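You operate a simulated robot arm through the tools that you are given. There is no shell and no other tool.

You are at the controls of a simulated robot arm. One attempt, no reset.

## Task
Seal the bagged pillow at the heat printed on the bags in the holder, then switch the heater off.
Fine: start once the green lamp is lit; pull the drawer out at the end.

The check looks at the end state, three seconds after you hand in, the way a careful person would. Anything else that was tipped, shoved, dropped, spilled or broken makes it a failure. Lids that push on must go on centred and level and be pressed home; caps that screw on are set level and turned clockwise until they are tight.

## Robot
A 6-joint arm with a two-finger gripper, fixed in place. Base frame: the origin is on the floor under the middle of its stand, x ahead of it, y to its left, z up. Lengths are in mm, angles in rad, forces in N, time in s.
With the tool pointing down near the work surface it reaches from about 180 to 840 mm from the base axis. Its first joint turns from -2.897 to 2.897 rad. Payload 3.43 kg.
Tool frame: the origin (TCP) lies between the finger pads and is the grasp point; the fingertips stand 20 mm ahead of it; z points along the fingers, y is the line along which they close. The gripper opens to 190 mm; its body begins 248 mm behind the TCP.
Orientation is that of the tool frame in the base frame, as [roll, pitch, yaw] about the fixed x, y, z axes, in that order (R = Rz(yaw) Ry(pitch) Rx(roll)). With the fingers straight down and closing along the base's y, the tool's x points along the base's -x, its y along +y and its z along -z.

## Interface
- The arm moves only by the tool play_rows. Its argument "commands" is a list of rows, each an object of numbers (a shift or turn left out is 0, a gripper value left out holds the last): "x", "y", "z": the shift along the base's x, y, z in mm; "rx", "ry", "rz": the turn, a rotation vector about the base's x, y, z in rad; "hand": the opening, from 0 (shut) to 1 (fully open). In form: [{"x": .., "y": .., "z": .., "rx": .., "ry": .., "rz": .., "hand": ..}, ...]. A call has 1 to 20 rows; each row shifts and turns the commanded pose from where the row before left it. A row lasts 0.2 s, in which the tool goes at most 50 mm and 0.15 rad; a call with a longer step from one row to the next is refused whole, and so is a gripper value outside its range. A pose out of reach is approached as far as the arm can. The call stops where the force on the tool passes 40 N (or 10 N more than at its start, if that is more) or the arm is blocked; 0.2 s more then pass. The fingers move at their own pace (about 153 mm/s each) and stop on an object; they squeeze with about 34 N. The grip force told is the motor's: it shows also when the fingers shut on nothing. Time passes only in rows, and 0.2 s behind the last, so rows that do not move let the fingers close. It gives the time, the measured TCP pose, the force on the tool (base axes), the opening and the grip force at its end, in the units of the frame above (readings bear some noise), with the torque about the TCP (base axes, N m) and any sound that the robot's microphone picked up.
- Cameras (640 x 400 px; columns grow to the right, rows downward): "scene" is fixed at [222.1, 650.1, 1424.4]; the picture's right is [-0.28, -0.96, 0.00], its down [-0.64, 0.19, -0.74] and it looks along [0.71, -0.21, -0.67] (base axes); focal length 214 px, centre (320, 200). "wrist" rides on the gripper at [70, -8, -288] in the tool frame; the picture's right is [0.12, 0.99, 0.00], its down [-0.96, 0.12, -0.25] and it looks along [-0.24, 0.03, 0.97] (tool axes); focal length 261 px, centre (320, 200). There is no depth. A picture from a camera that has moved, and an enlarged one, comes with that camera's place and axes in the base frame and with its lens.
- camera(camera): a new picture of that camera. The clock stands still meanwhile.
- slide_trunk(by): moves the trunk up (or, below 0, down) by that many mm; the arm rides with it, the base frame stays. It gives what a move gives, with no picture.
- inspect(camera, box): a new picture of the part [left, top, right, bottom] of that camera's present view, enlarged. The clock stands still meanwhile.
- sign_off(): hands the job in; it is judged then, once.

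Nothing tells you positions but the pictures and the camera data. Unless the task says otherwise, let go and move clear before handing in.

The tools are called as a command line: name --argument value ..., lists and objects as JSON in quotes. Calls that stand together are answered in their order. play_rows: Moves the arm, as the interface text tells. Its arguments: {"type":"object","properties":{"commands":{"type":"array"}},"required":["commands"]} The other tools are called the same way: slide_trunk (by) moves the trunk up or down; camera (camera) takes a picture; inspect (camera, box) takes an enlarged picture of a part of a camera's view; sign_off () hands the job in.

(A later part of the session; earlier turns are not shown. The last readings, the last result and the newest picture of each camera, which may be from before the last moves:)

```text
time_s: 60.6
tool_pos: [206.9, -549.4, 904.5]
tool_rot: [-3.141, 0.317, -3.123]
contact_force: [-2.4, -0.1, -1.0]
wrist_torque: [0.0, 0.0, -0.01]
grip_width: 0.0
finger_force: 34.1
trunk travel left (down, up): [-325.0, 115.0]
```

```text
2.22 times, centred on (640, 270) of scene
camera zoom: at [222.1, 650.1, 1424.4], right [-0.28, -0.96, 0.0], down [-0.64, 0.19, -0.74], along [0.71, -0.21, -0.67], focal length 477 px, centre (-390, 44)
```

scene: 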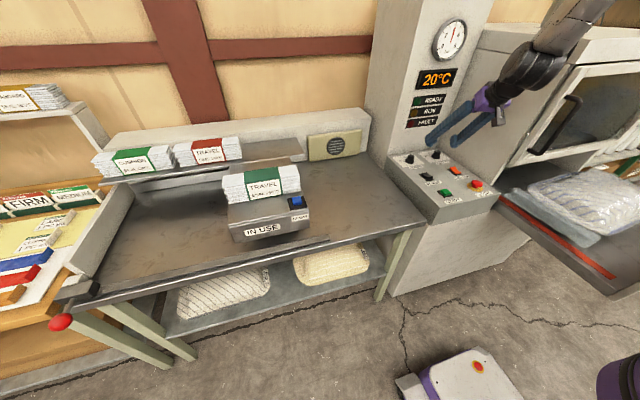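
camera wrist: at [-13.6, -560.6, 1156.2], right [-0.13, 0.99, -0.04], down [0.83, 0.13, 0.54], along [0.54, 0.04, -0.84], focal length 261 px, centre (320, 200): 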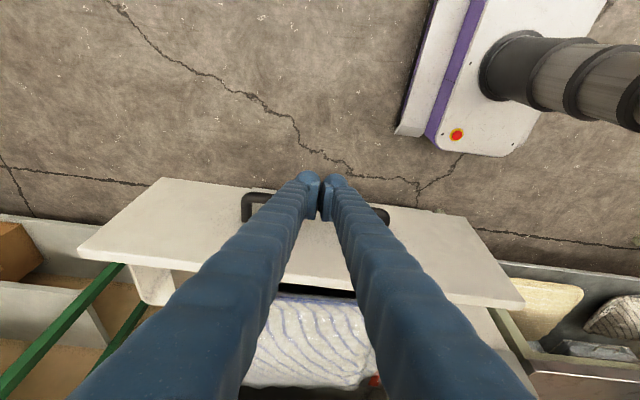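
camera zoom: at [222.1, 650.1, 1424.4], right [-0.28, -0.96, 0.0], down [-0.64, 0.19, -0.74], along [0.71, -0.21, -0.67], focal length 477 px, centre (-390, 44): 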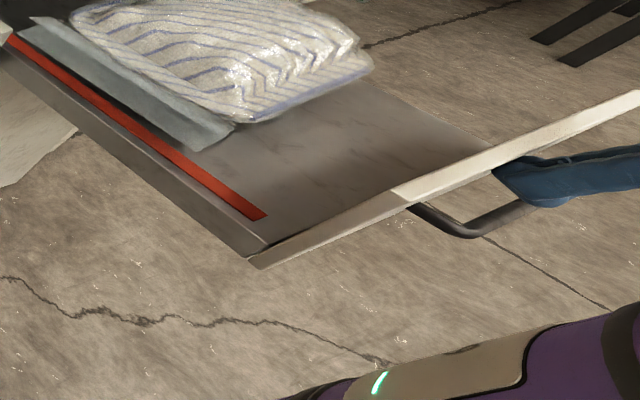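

Contact is just starting at TCP x≈207. I'll push the drawer in slowly.

play_rows --commands '[{"x": 5}, {"x": 8}, {"x": 10}, {"x": 10}, {"x": 10}, {"x": 0}]'

inspect --camera "scene" --box '[639, 180, 640, 360]'

```text
time_s: 62.0
tool_pos: [251.0, -550.2, 904.6]
tool_rot: [-3.14, 0.32, -3.125]
contact_force: [-0.3, 0.2, 0.0]
wrist_torque: [-0.01, 0.01, 0.02]
grip_width: 0.0
finger_force: 34.7
trunk travel left (down, up): [-325.0, 115.0]
```

```text
2.22 times, centred on (640, 270) of scene
camera zoom: at [222.1, 650.1, 1424.4], right [-0.28, -0.96, 0.0], down [-0.64, 0.19, -0.74], along [0.71, -0.21, -0.67], focal length 477 px, centre (-390, 44)
```

zoom: 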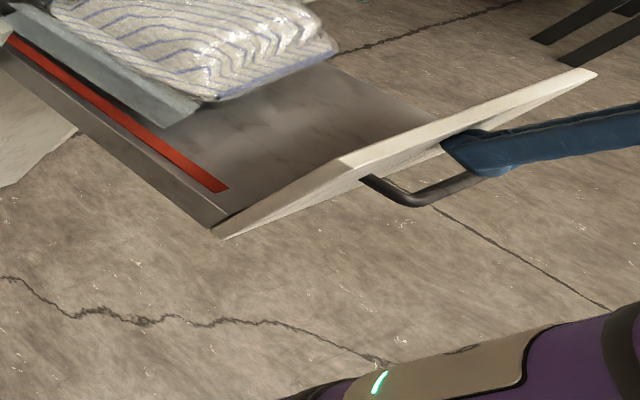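

The drawer and the bag move together smoothly. Continuing.

play_rows --commands '[{"x": 12}, {"x": 14}, {"x": 14}, {"x": 14}, {"x": 14}, {"x": 14}, {"x": 14}, {"x": 14}, {"x": 14}, {"x": 14}, {"x": 14}, {"x": 14}, {"x": 14}, {"x": 14}, {"x": 12}, {"x": 10}, {"x": 8}, {"x": 5}, {"x": 0}]'

camera --camera "scene"

inspect --camera "scene" --box '[600, 60, 640, 260]'

camera --camera "wrist"

```text
time_s: 66.0
tool_pos: [479.1, -549.7, 906.0]
tool_rot: [-3.139, 0.32, -3.123]
contact_force: [-2.3, 0.8, 0.6]
wrist_torque: [0.02, 0.01, -0.05]
grip_width: 0.0
finger_force: 34.4
trunk travel left (down, up): [-325.0, 115.0]
```

```text
taken
```

scene: 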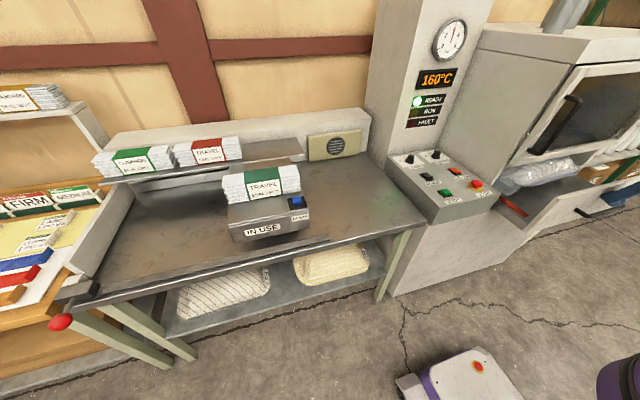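

```text
2.00 times, centred on (620, 160) of scene
camera zoom: at [222.1, 650.1, 1424.4], right [-0.28, -0.96, 0.0], down [-0.64, 0.19, -0.74], along [0.71, -0.21, -0.67], focal length 429 px, centre (-280, 280)
```

zoom: 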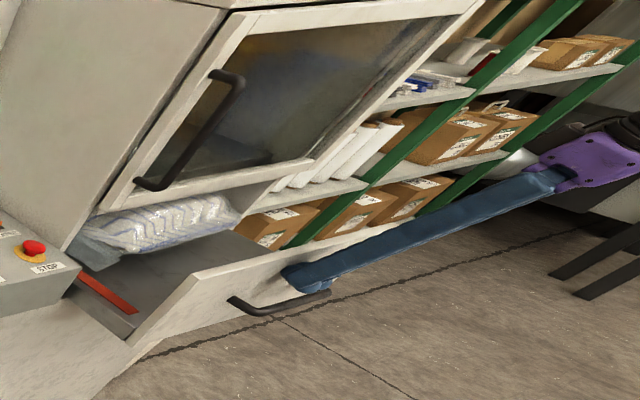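

```text
taken
camera wrist: at [323.7, -560.3, 1156.0], right [-0.13, 0.99, -0.04], down [0.83, 0.13, 0.54], along [0.54, 0.04, -0.84], focal length 261 px, centre (320, 200)
```

wrist: 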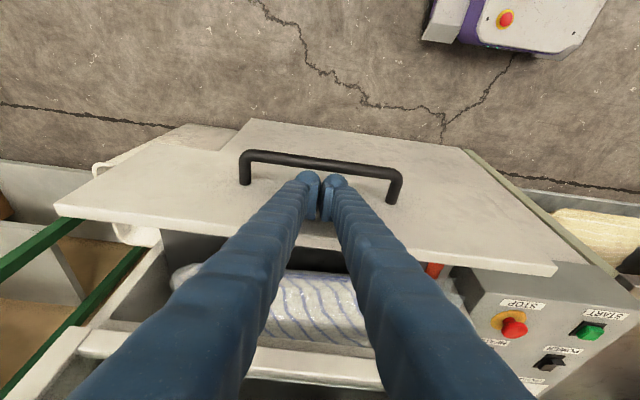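

Going well: about 250 mm pushed, bag entering under the door. I'll continue in shorter stages toward closure.

play_rows --commands '[{"x": 8}, {"x": 12}, {"x": 12}, {"x": 12}, {"x": 12}, {"x": 12}, {"x": 10}, {"x": 8}, {"x": 0}]'

inspect --camera "scene" --box '[600, 60, 640, 260]'

camera --camera "wrist"

```text
time_s: 68.0
tool_pos: [566.7, -549.8, 903.7]
tool_rot: [-3.139, 0.319, -3.122]
contact_force: [-0.9, -0.7, -0.6]
wrist_torque: [0.0, 0.0, 0.01]
grip_width: 0.1
finger_force: 34.0
trunk travel left (down, up): [-325.0, 115.0]
```

```text
2.00 times, centred on (620, 160) of scene
camera zoom: at [222.1, 650.1, 1424.4], right [-0.28, -0.96, 0.0], down [-0.64, 0.19, -0.74], along [0.71, -0.21, -0.67], focal length 429 px, centre (-280, 280)
```

zoom: 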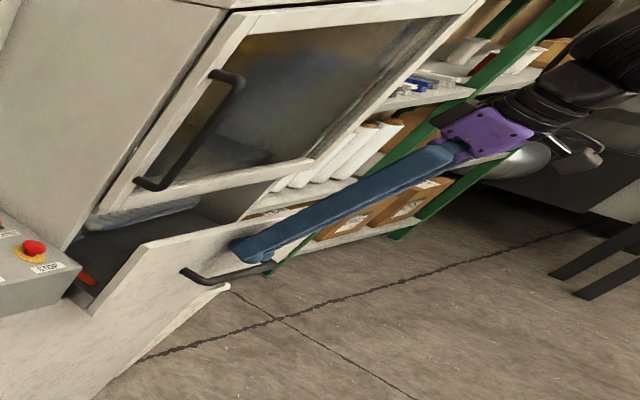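

```text
taken
camera wrist: at [410.1, -560.2, 1155.7], right [-0.13, 0.99, -0.04], down [0.83, 0.13, 0.54], along [0.54, 0.04, -0.84], focal length 261 px, centre (320, 200)
```

wrist: 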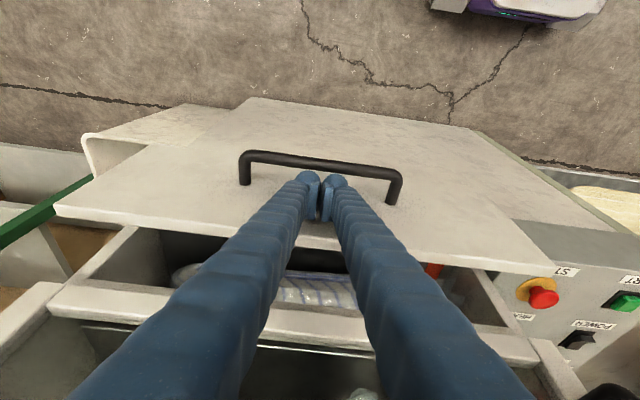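

play_rows --commands '[{"x": 6}, {"x": 8}, {"x": 8}, {"x": 8}, {"x": 8}, {"x": 6}, {"x": 4}, {"x": 0}]'

inspect --camera "scene" --box '[600, 60, 640, 260]'

camera --camera "wrist"

```text
time_s: 69.8
tool_pos: [614.8, -549.0, 905.4]
tool_rot: [-3.14, 0.321, -3.123]
contact_force: [-1.7, -0.5, 0.7]
wrist_torque: [0.02, 0.0, -0.07]
grip_width: 0.3
finger_force: 33.8
trunk travel left (down, up): [-325.0, 115.0]
```

```text
2.00 times, centred on (620, 160) of scene
camera zoom: at [222.1, 650.1, 1424.4], right [-0.28, -0.96, 0.0], down [-0.64, 0.19, -0.74], along [0.71, -0.21, -0.67], focal length 429 px, centre (-280, 280)
```

zoom: 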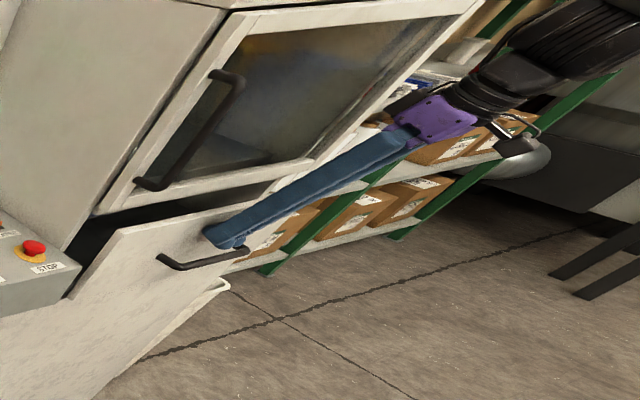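

```text
taken
camera wrist: at [458.5, -560.5, 1156.0], right [-0.13, 0.99, -0.04], down [0.83, 0.13, 0.54], along [0.54, 0.04, -0.84], focal length 261 px, centre (320, 200)
```

wrist: 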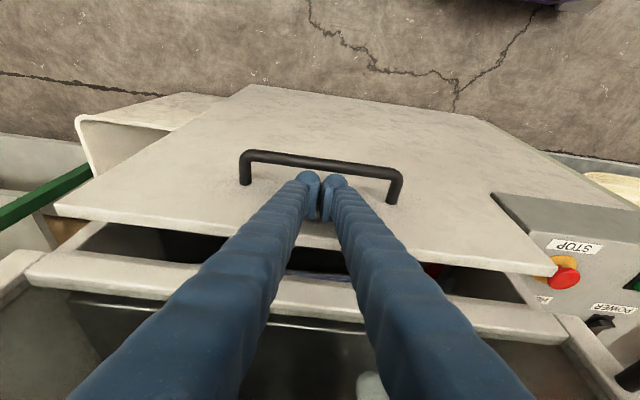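

play_rows --commands '[{"x": 5}, {"x": 5}, {"x": 5}, {"x": 5}, {"x": 5}, {"x": 4}, {"x": 0}]'

inspect --camera "scene" --box '[600, 60, 640, 260]'

camera --camera "wrist"

```text
time_s: 71.2
tool_pos: [636.7, -549.1, 902.9]
tool_rot: [3.139, 0.314, -3.126]
contact_force: [-16.0, 0.3, 2.5]
wrist_torque: [-0.18, 0.01, -0.21]
grip_width: 0.0
finger_force: 34.8
trunk travel left (down, up): [-325.0, 115.0]
stopped in row 7: the force on the tool passed its limit at 43 N (the readings are from after the stop); the commanded pose is now the measured one
```

```text
2.00 times, centred on (620, 160) of scene
camera zoom: at [222.1, 650.1, 1424.4], right [-0.28, -0.96, 0.0], down [-0.64, 0.19, -0.74], along [0.71, -0.21, -0.67], focal length 429 px, centre (-280, 280)
```

zoom: 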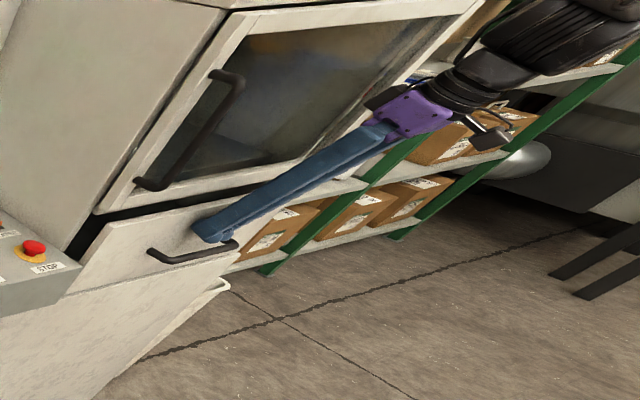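

```text
taken
camera wrist: at [481.2, -561.1, 1155.6], right [-0.13, 0.99, -0.04], down [0.84, 0.13, 0.53], along [0.53, 0.04, -0.85], focal length 261 px, centre (320, 200)
```

wrist: 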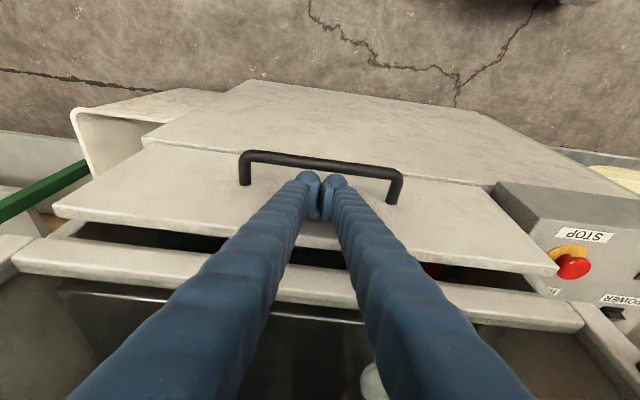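

The drawer is home (end stop at plate face x≈658). Let me back off and check lamps and the closure.

play_rows --commands '[{"x": -15}, {"x": -25}, {"x": -30, "z": 15}, {"z": 40}, {"z": 40}, {"z": 40}, {"x": 0}]'

inspect --camera "scene" --box '[560, 60, 640, 280]'

inspect --camera "scene" --box '[380, 60, 510, 220]'

camera --camera "wrist"

```text
time_s: 72.8
tool_pos: [568.6, -547.6, 1038.0]
tool_rot: [3.14, 0.314, -3.125]
contact_force: [0.3, -0.9, -1.0]
wrist_torque: [-0.07, 0.05, -0.06]
grip_width: 0.1
finger_force: 33.8
trunk travel left (down, up): [-325.0, 115.0]
```

```text
1.82 times, centred on (600, 170) of scene
camera zoom: at [222.1, 650.1, 1424.4], right [-0.28, -0.96, 0.0], down [-0.64, 0.19, -0.74], along [0.71, -0.21, -0.67], focal length 390 px, centre (-189, 254)
```

zoom: 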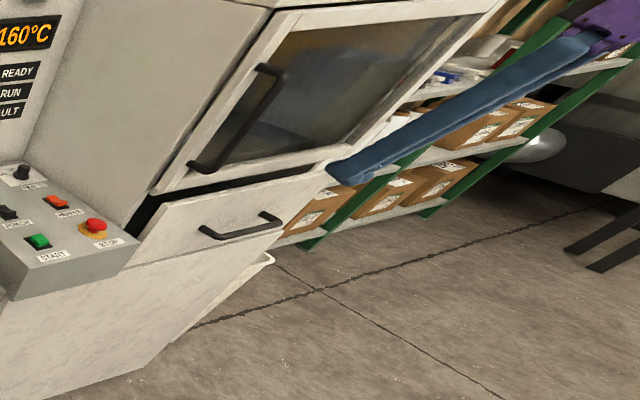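

```text
2.50 times, centred on (445, 140) of scene
camera zoom: at [222.1, 650.1, 1424.4], right [-0.28, -0.96, 0.0], down [-0.64, 0.19, -0.74], along [0.71, -0.21, -0.67], focal length 536 px, centre (8, 350)
```

zoom: 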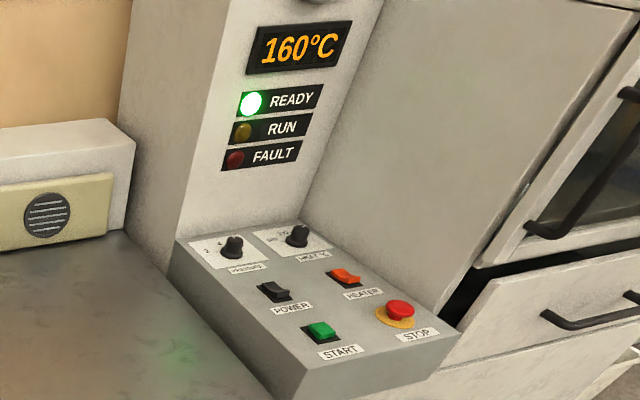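

```text
taken
camera wrist: at [413.5, -560.0, 1290.9], right [-0.13, 0.99, -0.04], down [0.84, 0.13, 0.53], along [0.53, 0.04, -0.85], focal length 261 px, centre (320, 200)
```

wrist: 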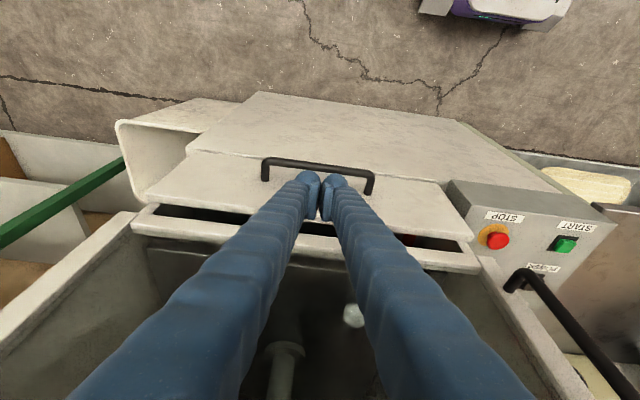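

Drawer is closed and READY is lit at 160 °C. Next I move over to the START button at about (716, -24).

play_rows --commands '[{"x": -10, "y": 25}, {"y": 40}, {"y": 45}, {"y": 45}, {"y": 45}, {"y": 45}, {"y": 45}, {"y": 45}, {"y": 45}, {"y": 45, "x": 5}, {"y": 40, "x": 10}, {"y": 25, "x": 25}, {"x": 30, "y": 10}, {"x": 30, "z": -10}, {"x": 30, "z": -15}, {"x": 30, "z": -15}, {"x": 15, "z": -15}, {"x": 0}]'

inspect --camera "scene" --box '[380, 60, 510, 220]'

camera --camera "wrist"

```text
time_s: 76.6
tool_pos: [734.5, -49.1, 982.4]
tool_rot: [-3.141, 0.317, -3.123]
contact_force: [0.0, 0.1, 0.5]
wrist_torque: [0.02, -0.02, -0.01]
grip_width: 0.0
finger_force: 34.0
trunk travel left (down, up): [-325.0, 115.0]
```

```text
2.50 times, centred on (445, 140) of scene
camera zoom: at [222.1, 650.1, 1424.4], right [-0.28, -0.96, 0.0], down [-0.64, 0.19, -0.74], along [0.71, -0.21, -0.67], focal length 536 px, centre (8, 350)
```

zoom: 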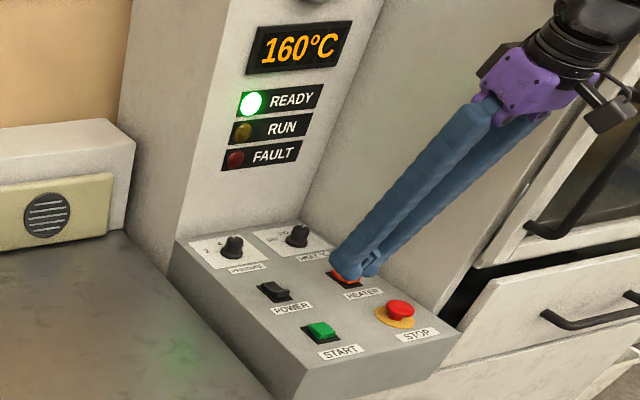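

```text
taken
camera wrist: at [579.0, -60.5, 1235.4], right [-0.13, 0.99, -0.04], down [0.84, 0.13, 0.53], along [0.53, 0.04, -0.84], focal length 261 px, centre (320, 200)
```

wrist: 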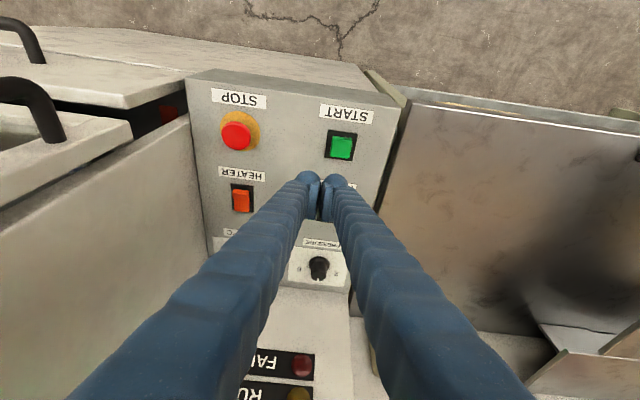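

play_rows --commands '[{"y": 2, "z": -25}, {"z": -25}, {"z": -17}, {"x": 0}]'

inspect --camera "scene" --box '[425, 160, 485, 205]'

inspect --camera "wrist" --box '[260, 100, 420, 220]'

```text
time_s: 77.6
tool_pos: [730.6, -40.7, 922.9]
tool_rot: [-3.091, 0.302, -2.896]
contact_force: [0.6, -1.5, 0.1]
wrist_torque: [0.18, 0.12, 0.05]
grip_width: 0.0
finger_force: 33.7
out of reach, approached as far as the arm can: row 1
trunk travel left (down, up): [-325.0, 115.0]
```

```text
8.89 times, centred on (455, 182) of scene
camera zoom: at [222.1, 650.1, 1424.4], right [-0.28, -0.96, 0.0], down [-0.64, 0.19, -0.74], along [0.71, -0.21, -0.67], focal length 1906 px, centre (-880, 356)
```

zoom: 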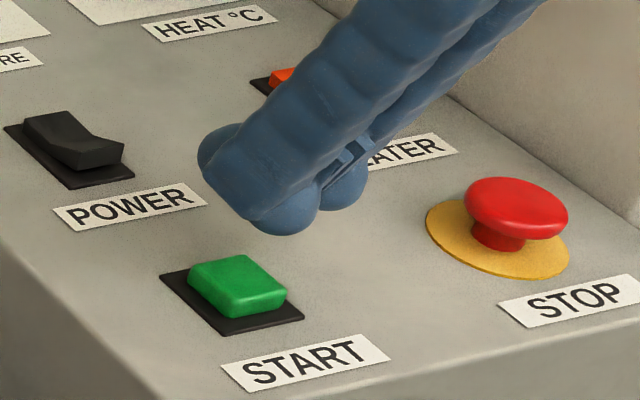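

```text
3.33 times, centred on (340, 160) of wrist
camera zoom: at [581.9, -71.3, 1177.5], right [-0.34, 0.94, -0.08], down [0.79, 0.33, 0.52], along [0.51, 0.11, -0.85], focal length 869 px, centre (253, 333)
```

zoom: 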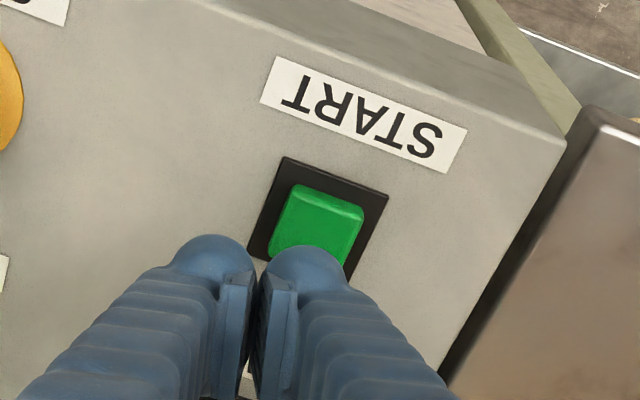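

The arm twisted slightly near its awkward wrist pose. I'll tilt further forward and square the heading again before pressing.

play_rows --commands '[{"z": 10, "ry": -0.08}, {"ry": -0.08, "rz": -0.05}, {"ry": -0.08, "rz": -0.06}, {"ry": -0.08, "rz": -0.06}, {"rz": -0.06}, {"x": 0}]'

inspect --camera "scene" --box '[425, 160, 485, 205]'

inspect --camera "wrist" --box '[260, 100, 420, 220]'

```text
time_s: 79.0
tool_pos: [734.8, -48.2, 933.4]
tool_rot: [3.124, 0.634, 2.92]
contact_force: [0.2, 0.6, 0.2]
wrist_torque: [-0.04, -0.01, -0.03]
grip_width: 0.1
finger_force: 33.8
trunk travel left (down, up): [-325.0, 115.0]
```

```text
8.89 times, centred on (455, 182) of scene
camera zoom: at [222.1, 650.1, 1424.4], right [-0.28, -0.96, 0.0], down [-0.64, 0.19, -0.74], along [0.71, -0.21, -0.67], focal length 1906 px, centre (-880, 356)
```

zoom: 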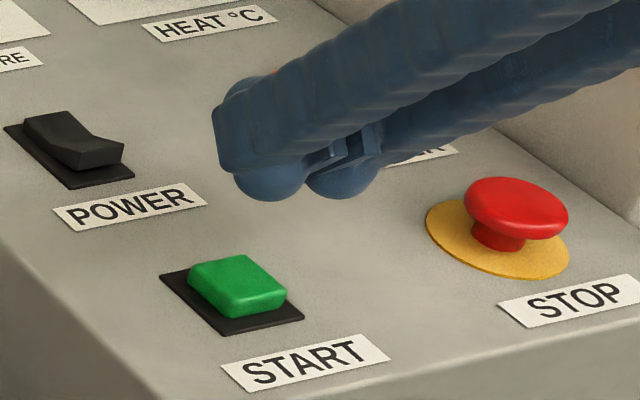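

```text
3.33 times, centred on (340, 160) of wrist
camera zoom: at [511.0, -10.4, 1124.1], right [0.12, 0.99, -0.06], down [0.64, -0.03, 0.77], along [0.76, -0.13, -0.63], focal length 869 px, centre (253, 333)
```

zoom: 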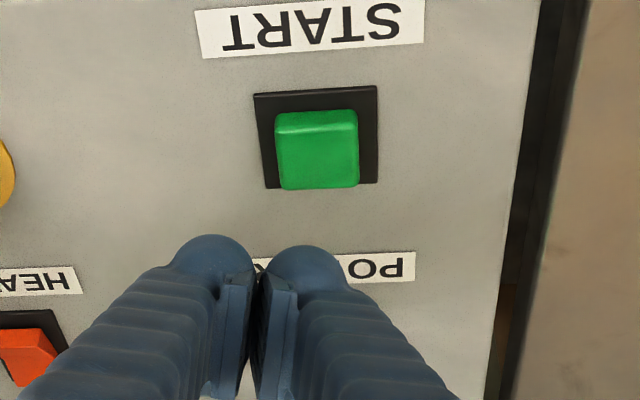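

play_rows --commands '[{"x": -17, "y": 10}, {"z": -12}, {"z": -10}, {"x": 0}]'

inspect --camera "scene" --box '[425, 160, 485, 205]'

```text
time_s: 80.0
tool_pos: [717.6, -38.2, 912.1]
tool_rot: [3.124, 0.632, 2.917]
contact_force: [0.4, 0.3, 0.3]
wrist_torque: [0.0, -0.01, 0.0]
grip_width: 0.0
finger_force: 34.0
trunk travel left (down, up): [-325.0, 115.0]
```

```text
8.89 times, centred on (455, 182) of scene
camera zoom: at [222.1, 650.1, 1424.4], right [-0.28, -0.96, 0.0], down [-0.64, 0.19, -0.74], along [0.71, -0.21, -0.67], focal length 1906 px, centre (-880, 356)
```

zoom: 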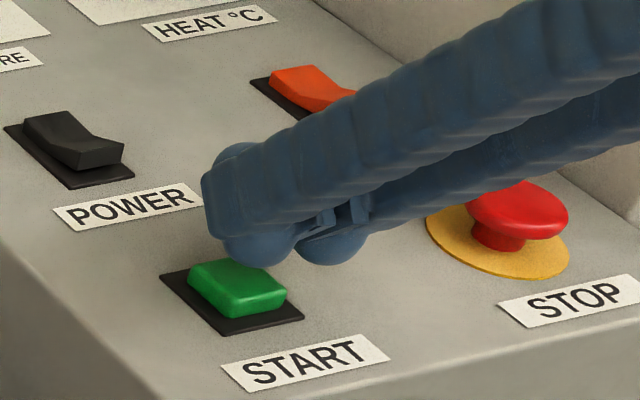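

play_rows --commands '[{"z": -3}, {"z": -3}, {"z": -3}, {"z": -2}, {"x": 0}]'

inspect --camera "scene" --box '[380, 60, 510, 220]'

inspect --camera "scene" --box '[425, 160, 485, 205]'

```text
time_s: 81.2
tool_pos: [717.4, -38.5, 900.3]
tool_rot: [3.125, 0.633, 2.919]
contact_force: [0.5, 0.5, 0.6]
wrist_torque: [-0.01, 0.01, -0.01]
grip_width: 0.0
finger_force: 34.3
trunk travel left (down, up): [-325.0, 115.0]
```

```text
2.50 times, centred on (445, 140) of scene
camera zoom: at [222.1, 650.1, 1424.4], right [-0.28, -0.96, 0.0], down [-0.64, 0.19, -0.74], along [0.71, -0.21, -0.67], focal length 536 px, centre (8, 350)
```

zoom: 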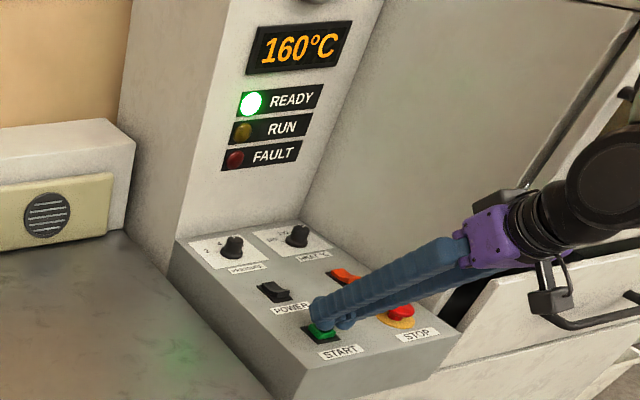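

```text
8.89 times, centred on (455, 182) of scene
camera zoom: at [222.1, 650.1, 1424.4], right [-0.28, -0.96, 0.0], down [-0.64, 0.19, -0.74], along [0.71, -0.21, -0.67], focal length 1906 px, centre (-880, 356)
```

zoom: 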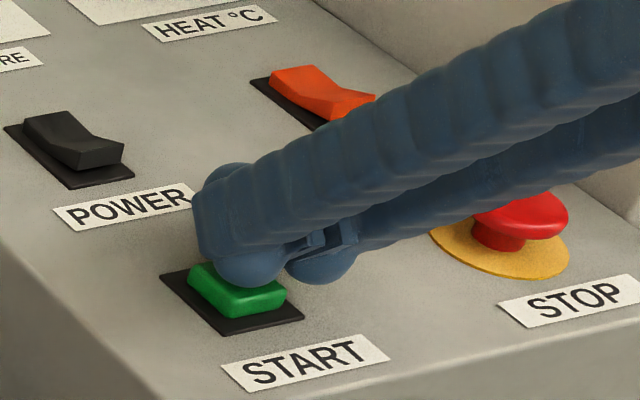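

play_rows --commands '[{"z": -2}, {"z": -2}, {"z": -2}, {"x": 0}]'

inspect --camera "scene" --box '[380, 60, 510, 220]'

```text
time_s: 82.2
tool_pos: [716.6, -38.0, 895.1]
tool_rot: [3.126, 0.633, 2.918]
contact_force: [-0.6, -1.1, 1.2]
wrist_torque: [0.02, 0.02, 0.01]
grip_width: 0.0
finger_force: 34.3
trunk travel left (down, up): [-325.0, 115.0]
```

```text
2.50 times, centred on (445, 140) of scene
camera zoom: at [222.1, 650.1, 1424.4], right [-0.28, -0.96, 0.0], down [-0.64, 0.19, -0.74], along [0.71, -0.21, -0.67], focal length 536 px, centre (8, 350)
```

zoom: 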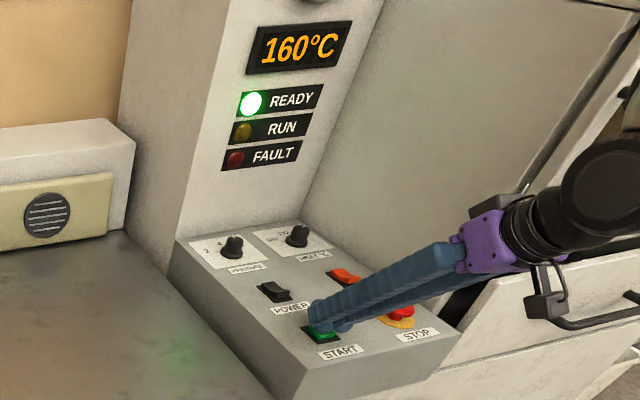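

play_rows --commands '[{"z": -2}, {"z": -2}, {"x": 0}]'

inspect --camera "scene" --box '[380, 60, 510, 220]'

```text
time_s: 83.0
tool_pos: [718.0, -38.2, 892.3]
tool_rot: [3.123, 0.635, 2.918]
contact_force: [-0.9, -1.6, 5.1]
wrist_torque: [0.05, 0.06, -0.02]
grip_width: 0.0
finger_force: 34.2
trunk travel left (down, up): [-325.0, 115.0]
heard: click
```

```text
2.50 times, centred on (445, 140) of scene
camera zoom: at [222.1, 650.1, 1424.4], right [-0.28, -0.96, 0.0], down [-0.64, 0.19, -0.74], along [0.71, -0.21, -0.67], focal length 536 px, centre (8, 350)
```

zoom: 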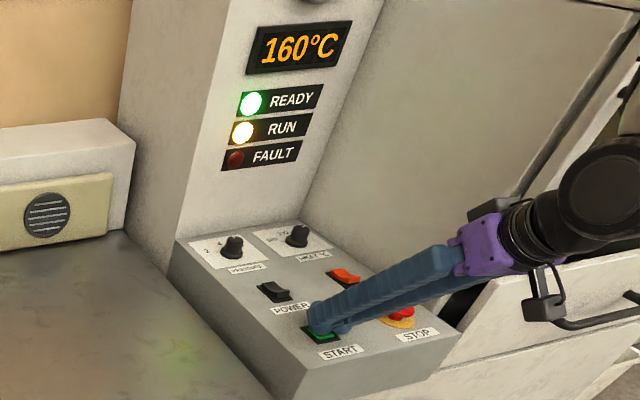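

Click heard and RUN is lit. I'll lift off and wait for the run to finish.

play_rows --commands '[{"z": 15}, {"z": 25}, {"z": 30}, {"x": 0}, {"x": 0}, {"x": 0}, {"x": 0}, {"x": 0}]'

inspect --camera "scene" --box '[380, 60, 510, 220]'

```text
time_s: 84.8
tool_pos: [717.7, -37.5, 961.5]
tool_rot: [3.123, 0.634, 2.919]
contact_force: [0.6, 1.2, 0.3]
wrist_torque: [0.01, -0.02, -0.01]
grip_width: 0.2
finger_force: 34.6
trunk travel left (down, up): [-325.0, 115.0]
```

```text
2.50 times, centred on (445, 140) of scene
camera zoom: at [222.1, 650.1, 1424.4], right [-0.28, -0.96, 0.0], down [-0.64, 0.19, -0.74], along [0.71, -0.21, -0.67], focal length 536 px, centre (8, 350)
```

zoom: 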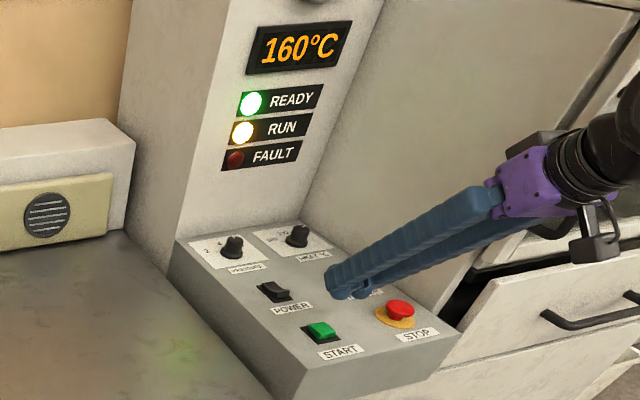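

play_rows --commands '[{"x": 22, "y": -24}, {"x": 22, "y": -25}, {"x": 22, "y": -25}, {"x": 22, "y": -25}, {"x": 22, "y": -24}, {"z": -15}, {"x": 0}, {"x": 0}, {"x": 0}, {"x": 0}]'

inspect --camera "scene" --box '[380, 60, 510, 220]'

inspect --camera "scene" --box '[430, 140, 490, 185]'

```text
time_s: 87.0
tool_pos: [829.1, -160.7, 946.6]
tool_rot: [3.123, 0.634, 2.92]
contact_force: [-0.2, -0.3, 0.4]
wrist_torque: [0.03, 0.02, -0.04]
grip_width: 0.1
finger_force: 34.7
trunk travel left (down, up): [-325.0, 115.0]
```

```text
2.50 times, centred on (445, 140) of scene
camera zoom: at [222.1, 650.1, 1424.4], right [-0.28, -0.96, 0.0], down [-0.64, 0.19, -0.74], along [0.71, -0.21, -0.67], focal length 536 px, centre (8, 350)
```

zoom: 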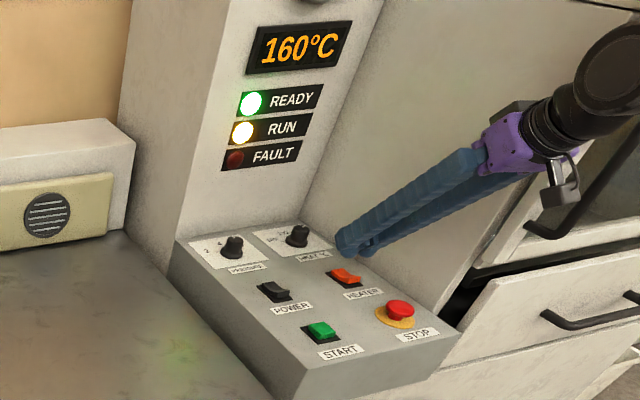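

```text
8.89 times, centred on (460, 162) of scene
camera zoom: at [222.1, 650.1, 1424.4], right [-0.28, -0.96, 0.0], down [-0.64, 0.19, -0.74], along [0.71, -0.21, -0.67], focal length 1906 px, centre (-924, 533)
```

zoom: 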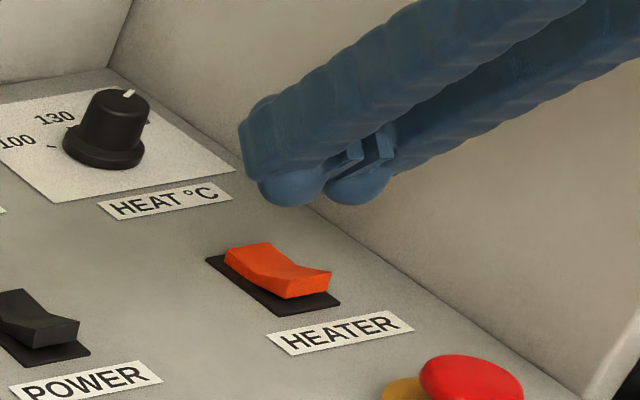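

play_rows --commands '[{"y": 6}, {"x": 0}, {"x": 0}, {"x": 0}, {"x": 0}, {"x": 0}, {"x": 0}, {"x": 0}, {"x": 0}, {"x": 0}, {"x": 0}, {"x": 0}, {"x": 0}, {"x": 0}, {"x": 0}]'

inspect --camera "scene" --box '[380, 60, 510, 220]'

```text
time_s: 90.2
tool_pos: [828.6, -153.7, 945.9]
tool_rot: [3.124, 0.635, 2.916]
contact_force: [0.3, 0.2, 0.3]
wrist_torque: [-0.01, -0.01, 0.02]
grip_width: 0.0
finger_force: 33.5
trunk travel left (down, up): [-325.0, 115.0]
```

```text
2.50 times, centred on (445, 140) of scene
camera zoom: at [222.1, 650.1, 1424.4], right [-0.28, -0.96, 0.0], down [-0.64, 0.19, -0.74], along [0.71, -0.21, -0.67], focal length 536 px, centre (8, 350)
```

zoom: 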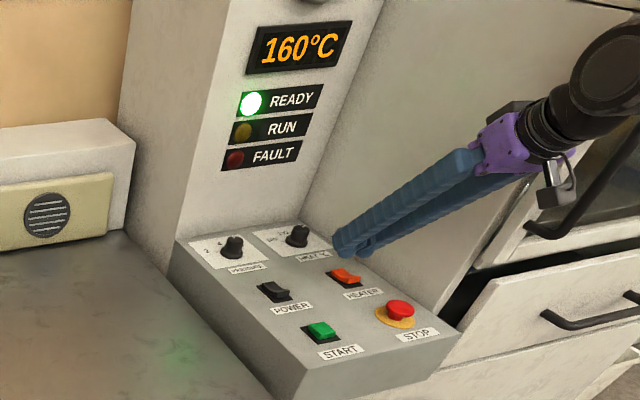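

RUN has gone out with no fault, so the seal run is done. Now I press the front end of the HEATER rocker to switch it off.

play_rows --commands '[{"z": -15}, {"z": -12}, {"z": -8}, {"x": 0}]'

inspect --camera "scene" --box '[430, 140, 490, 185]'

```text
time_s: 91.2
tool_pos: [828.2, -154.9, 910.3]
tool_rot: [3.124, 0.634, 2.92]
contact_force: [-0.9, 0.1, -0.6]
wrist_torque: [-0.02, -0.02, 0.01]
grip_width: 0.0
finger_force: 34.2
trunk travel left (down, up): [-325.0, 115.0]
```

```text
8.89 times, centred on (460, 162) of scene
camera zoom: at [222.1, 650.1, 1424.4], right [-0.28, -0.96, 0.0], down [-0.64, 0.19, -0.74], along [0.71, -0.21, -0.67], focal length 1906 px, centre (-924, 533)
```

zoom: 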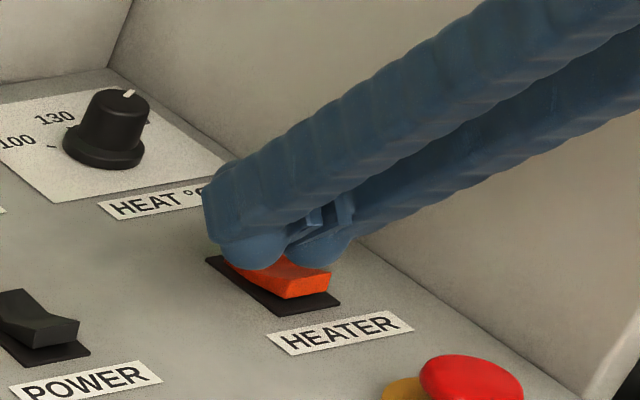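

play_rows --commands '[{"z": -3}, {"z": -3}, {"z": -3}, {"z": -3}, {"x": 0}]'

inspect --camera "scene" --box '[430, 140, 490, 185]'

```text
time_s: 92.4
tool_pos: [828.4, -155.0, 900.1]
tool_rot: [3.124, 0.634, 2.918]
contact_force: [0.2, 0.2, 1.8]
wrist_torque: [-0.02, -0.01, 0.01]
grip_width: 0.0
finger_force: 34.3
trunk travel left (down, up): [-325.0, 115.0]
```

```text
8.89 times, centred on (460, 162) of scene
camera zoom: at [222.1, 650.1, 1424.4], right [-0.28, -0.96, 0.0], down [-0.64, 0.19, -0.74], along [0.71, -0.21, -0.67], focal length 1906 px, centre (-924, 533)
```

zoom: 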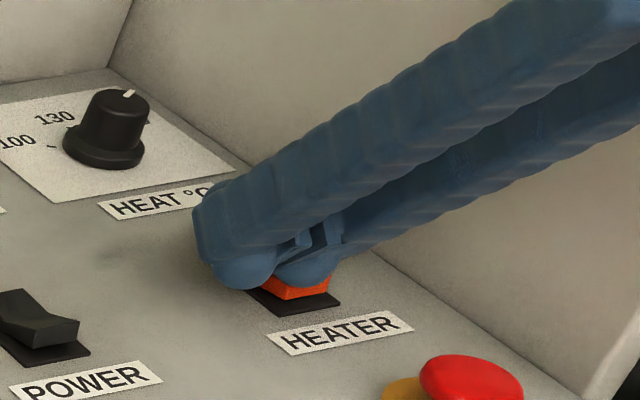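

play_rows --commands '[{"z": -2}, {"z": -2}, {"z": -2}, {"x": 0}]'

inspect --camera "scene" --box '[430, 140, 490, 185]'

```text
time_s: 93.4
tool_pos: [827.9, -154.1, 893.9]
tool_rot: [3.126, 0.636, 2.918]
contact_force: [-2.2, 0.0, 8.3]
wrist_torque: [-0.07, 0.1, 0.0]
grip_width: 0.0
finger_force: 34.4
trunk travel left (down, up): [-325.0, 115.0]
```

```text
8.89 times, centred on (460, 162) of scene
camera zoom: at [222.1, 650.1, 1424.4], right [-0.28, -0.96, 0.0], down [-0.64, 0.19, -0.74], along [0.71, -0.21, -0.67], focal length 1906 px, centre (-924, 533)
```

zoom: 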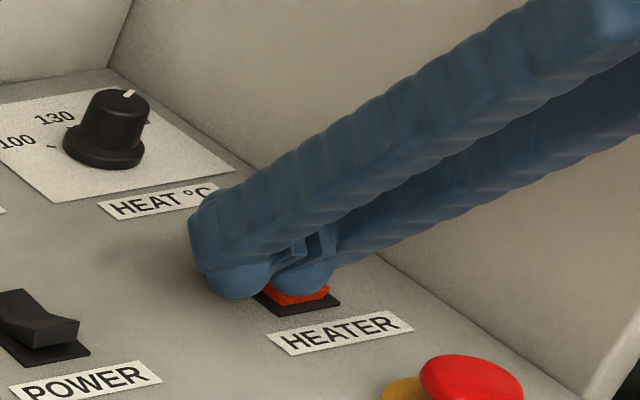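

play_rows --commands '[{"z": 15}, {"z": 25}, {"z": 25}, {"x": -30}, {"x": 0}]'

inspect --camera "scene" --box '[430, 140, 490, 185]'

inspect --camera "scene" --box '[380, 60, 510, 220]'

```text
time_s: 94.6
tool_pos: [795.9, -155.7, 958.0]
tool_rot: [3.124, 0.634, 2.919]
contact_force: [-0.1, -0.2, 0.0]
wrist_torque: [0.04, 0.0, 0.02]
grip_width: 0.2
finger_force: 34.6
trunk travel left (down, up): [-325.0, 115.0]
```

```text
8.89 times, centred on (460, 162) of scene
camera zoom: at [222.1, 650.1, 1424.4], right [-0.28, -0.96, 0.0], down [-0.64, 0.19, -0.74], along [0.71, -0.21, -0.67], focal length 1906 px, centre (-924, 533)
```

zoom: 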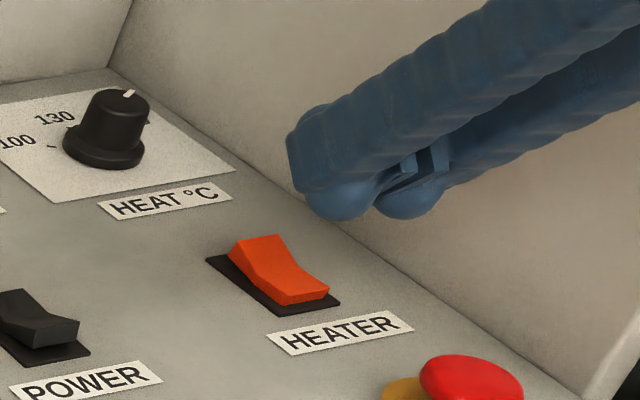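

```text
2.50 times, centred on (445, 140) of scene
camera zoom: at [222.1, 650.1, 1424.4], right [-0.28, -0.96, 0.0], down [-0.64, 0.19, -0.74], along [0.71, -0.21, -0.67], focal length 536 px, centre (8, 350)
```

zoom: 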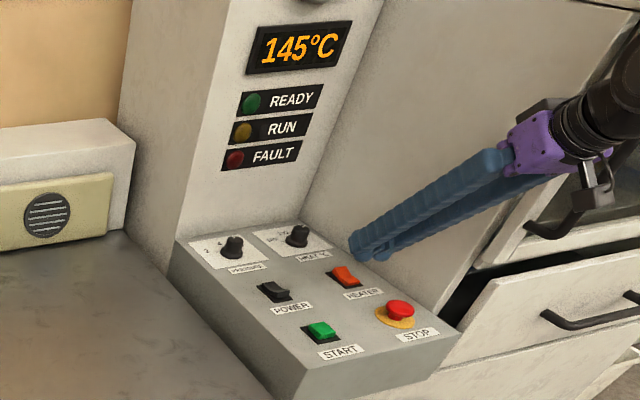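

Heater is off (rocker back end up, 145 °C and falling). Now I'll retrace my path back to the drawer front, to grip the handle bar.

play_rows --commands '[{"x": -15, "y": 25, "z": 8, "rz": 0.055}, {"x": -15, "y": 25, "z": 8, "rz": 0.055}, {"x": -15, "y": 25, "z": 8, "rz": 0.055}, {"x": -15, "y": 25, "rz": 0.055}, {"ry": 0.08}, {"ry": 0.08}, {"ry": 0.08}, {"ry": 0.077}, {"x": 0}]'

```text
time_s: 96.6
tool_pos: [736.6, -46.1, 981.7]
tool_rot: [3.105, 0.362, 3.135]
contact_force: [0.6, -0.5, -0.9]
wrist_torque: [0.02, -0.01, 0.02]
grip_width: 0.0
finger_force: 34.2
out of reach, approached as far as the arm can: row 8
trunk travel left (down, up): [-325.0, 115.0]
```

play_rows --commands '[{"x": -15, "z": 15}, {"x": -30, "z": 15}, {"x": -30, "z": 15}, {"x": -30, "z": 10}, {"x": -30, "y": -10}, {"x": -25, "y": -25}, {"x": -10, "y": -40}, {"x": -5, "y": -45}, {"y": -45}, {"y": -45}, {"y": -45}, {"y": -45}, {"y": -45}, {"y": -45}, {"y": -45}, {"y": -40}, {"y": -30}, {"x": 0}]'

camera --camera "wrist"

```text
time_s: 100.4
tool_pos: [569.2, -549.6, 1027.0]
tool_rot: [3.124, 0.318, 3.138]
contact_force: [0.1, 0.2, -0.2]
wrist_torque: [0.03, -0.03, 0.0]
grip_width: 0.0
finger_force: 34.5
out of reach, approached as far as the arm can: row 1
trunk travel left (down, up): [-325.0, 115.0]
```

```text
taken
camera wrist: at [413.3, -562.3, 1277.4], right [-0.12, 0.99, -0.02], down [0.84, 0.11, 0.54], along [0.54, 0.04, -0.84], focal length 261 px, centre (320, 200)
```

wrist: 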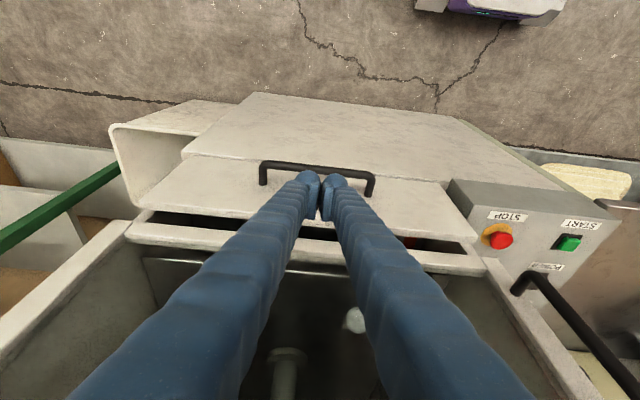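

play_rows --commands '[{"x": -30, "z": -15}, {"x": -35, "z": -20}, {"x": -35, "z": -20}, {"x": -35, "z": -20}, {"ry": -0.1}, {"ry": -0.1}, {"ry": -0.1}, {"ry": -0.1}, {"ry": -0.1}, {"ry": -0.1}, {"x": 0}]'

```text
time_s: 102.8
tool_pos: [433.5, -550.6, 950.5]
tool_rot: [3.119, 0.918, 3.137]
contact_force: [-0.1, -1.1, 0.1]
wrist_torque: [0.05, -0.01, 0.0]
grip_width: 0.0
finger_force: 34.4
trunk travel left (down, up): [-325.0, 115.0]
```

play_rows --commands '[{"ry": -0.1}, {"ry": -0.1}, {"ry": -0.1}, {"ry": -0.1}, {"ry": -0.1}, {"x": 0}]'

camera --camera "wrist"

inspect --camera "scene" --box '[639, 80, 640, 360]'

```text
time_s: 104.2
tool_pos: [433.1, -550.1, 951.4]
tool_rot: [3.101, 1.42, 3.117]
contact_force: [0.0, -0.6, 0.0]
wrist_torque: [0.03, -0.04, 0.08]
grip_width: 0.0
finger_force: 34.6
trunk travel left (down, up): [-325.0, 115.0]
```

```text
taken
camera wrist: at [139.5, -562.6, 925.4], right [-0.03, 0.99, -0.11], down [-0.1, 0.11, 0.99], along [0.99, 0.04, 0.1], focal length 261 px, centre (320, 200)
```

wrist: 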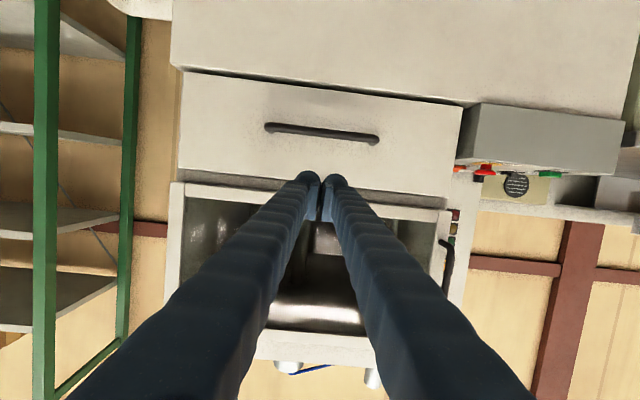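

```text
1.43 times, centred on (640, 220) of scene
camera zoom: at [222.1, 650.1, 1424.4], right [-0.28, -0.96, 0.0], down [-0.64, 0.19, -0.74], along [0.71, -0.21, -0.67], focal length 306 px, centre (-136, 171)
```

zoom: 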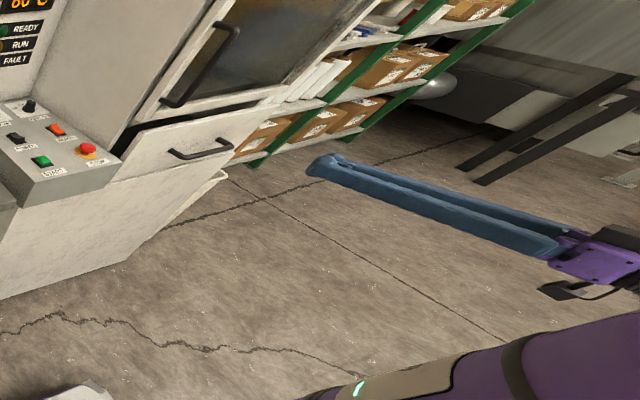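

The tool is nearly level facing the drawer, with the handle ahead at z≈850. Now I roll the gripper 90° so the fingers close vertically.

play_rows --commands '[{"rx": 0.1412, "ry": 0.0023, "rz": -0.0214}, {"rx": 0.1412, "ry": 0.0023, "rz": -0.0214}, {"rx": 0.1412, "ry": 0.0023, "rz": -0.0214}, {"rx": 0.1412, "ry": 0.0023, "rz": -0.0214}, {"rx": 0.1412, "ry": 0.0023, "rz": -0.0214}, {"rx": 0.1412, "ry": 0.0023, "rz": -0.0214}, {"rx": 0.1412, "ry": 0.0023, "rz": -0.0214}, {"rx": 0.1412, "ry": 0.0023, "rz": -0.0214}, {"rx": 0.1412, "ry": 0.0023, "rz": -0.0214}, {"rx": 0.1412, "ry": 0.0023, "rz": -0.0214}, {"rx": 0.1412, "ry": 0.0023, "rz": -0.0214}, {"hand": 0.35}, {"x": 0}]'

camera --camera "wrist"

inspect --camera "scene" --box '[639, 80, 640, 360]'

```text
time_s: 107.0
tool_pos: [433.3, -549.6, 952.2]
tool_rot: [1.721, -0.007, 1.589]
contact_force: [0.1, 0.6, -0.6]
wrist_torque: [-0.01, 0.01, 0.0]
grip_width: 66.7
finger_force: 0.0
trunk travel left (down, up): [-325.0, 115.0]
```

```text
taken
camera wrist: at [147.8, -484.1, 987.1], right [0.15, 0.11, 0.98], down [-0.21, -0.97, 0.14], along [0.97, -0.23, -0.12], focal length 261 px, centre (320, 200)
```

wrist: 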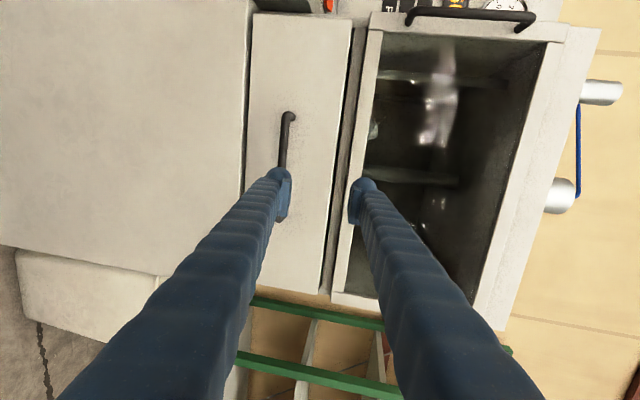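

```text
1.43 times, centred on (640, 220) of scene
camera zoom: at [222.1, 650.1, 1424.4], right [-0.28, -0.96, 0.0], down [-0.64, 0.19, -0.74], along [0.71, -0.21, -0.67], focal length 306 px, centre (-136, 171)
```

zoom: 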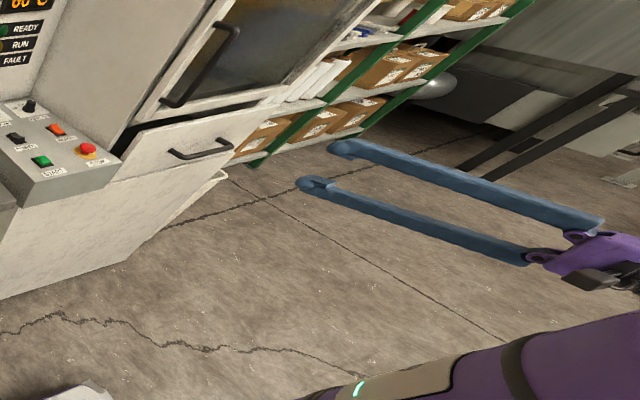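

The fingers now open vertically. I'll lower to the handle's height and approach.

play_rows --commands '[{"z": -30}, {"z": -35}, {"z": -35}, {"x": 25}, {"x": 30}, {"x": 30}, {"x": 20}, {"x": 0}]'

camera --camera "wrist"

inspect --camera "scene" --box '[600, 80, 640, 260]'

```text
time_s: 108.8
tool_pos: [539.1, -550.2, 848.9]
tool_rot: [1.723, -0.008, 1.588]
contact_force: [-0.8, 0.4, -0.4]
wrist_torque: [0.03, -0.03, -0.02]
grip_width: 66.5
finger_force: 0.0
trunk travel left (down, up): [-325.0, 115.0]
```

```text
taken
camera wrist: at [253.0, -484.5, 886.4], right [0.15, 0.12, 0.98], down [-0.21, -0.97, 0.15], along [0.97, -0.23, -0.12], focal length 261 px, centre (320, 200)
```

wrist: 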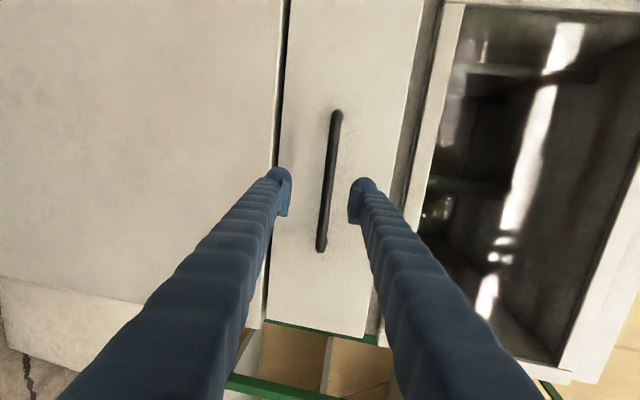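

```text
2.22 times, centred on (620, 170) of scene
camera zoom: at [222.1, 650.1, 1424.4], right [-0.28, -0.96, 0.0], down [-0.64, 0.19, -0.74], along [0.71, -0.21, -0.67], focal length 477 px, centre (-347, 267)
```

zoom: 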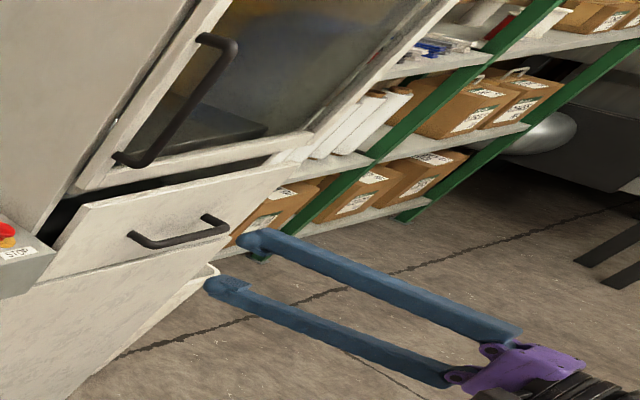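

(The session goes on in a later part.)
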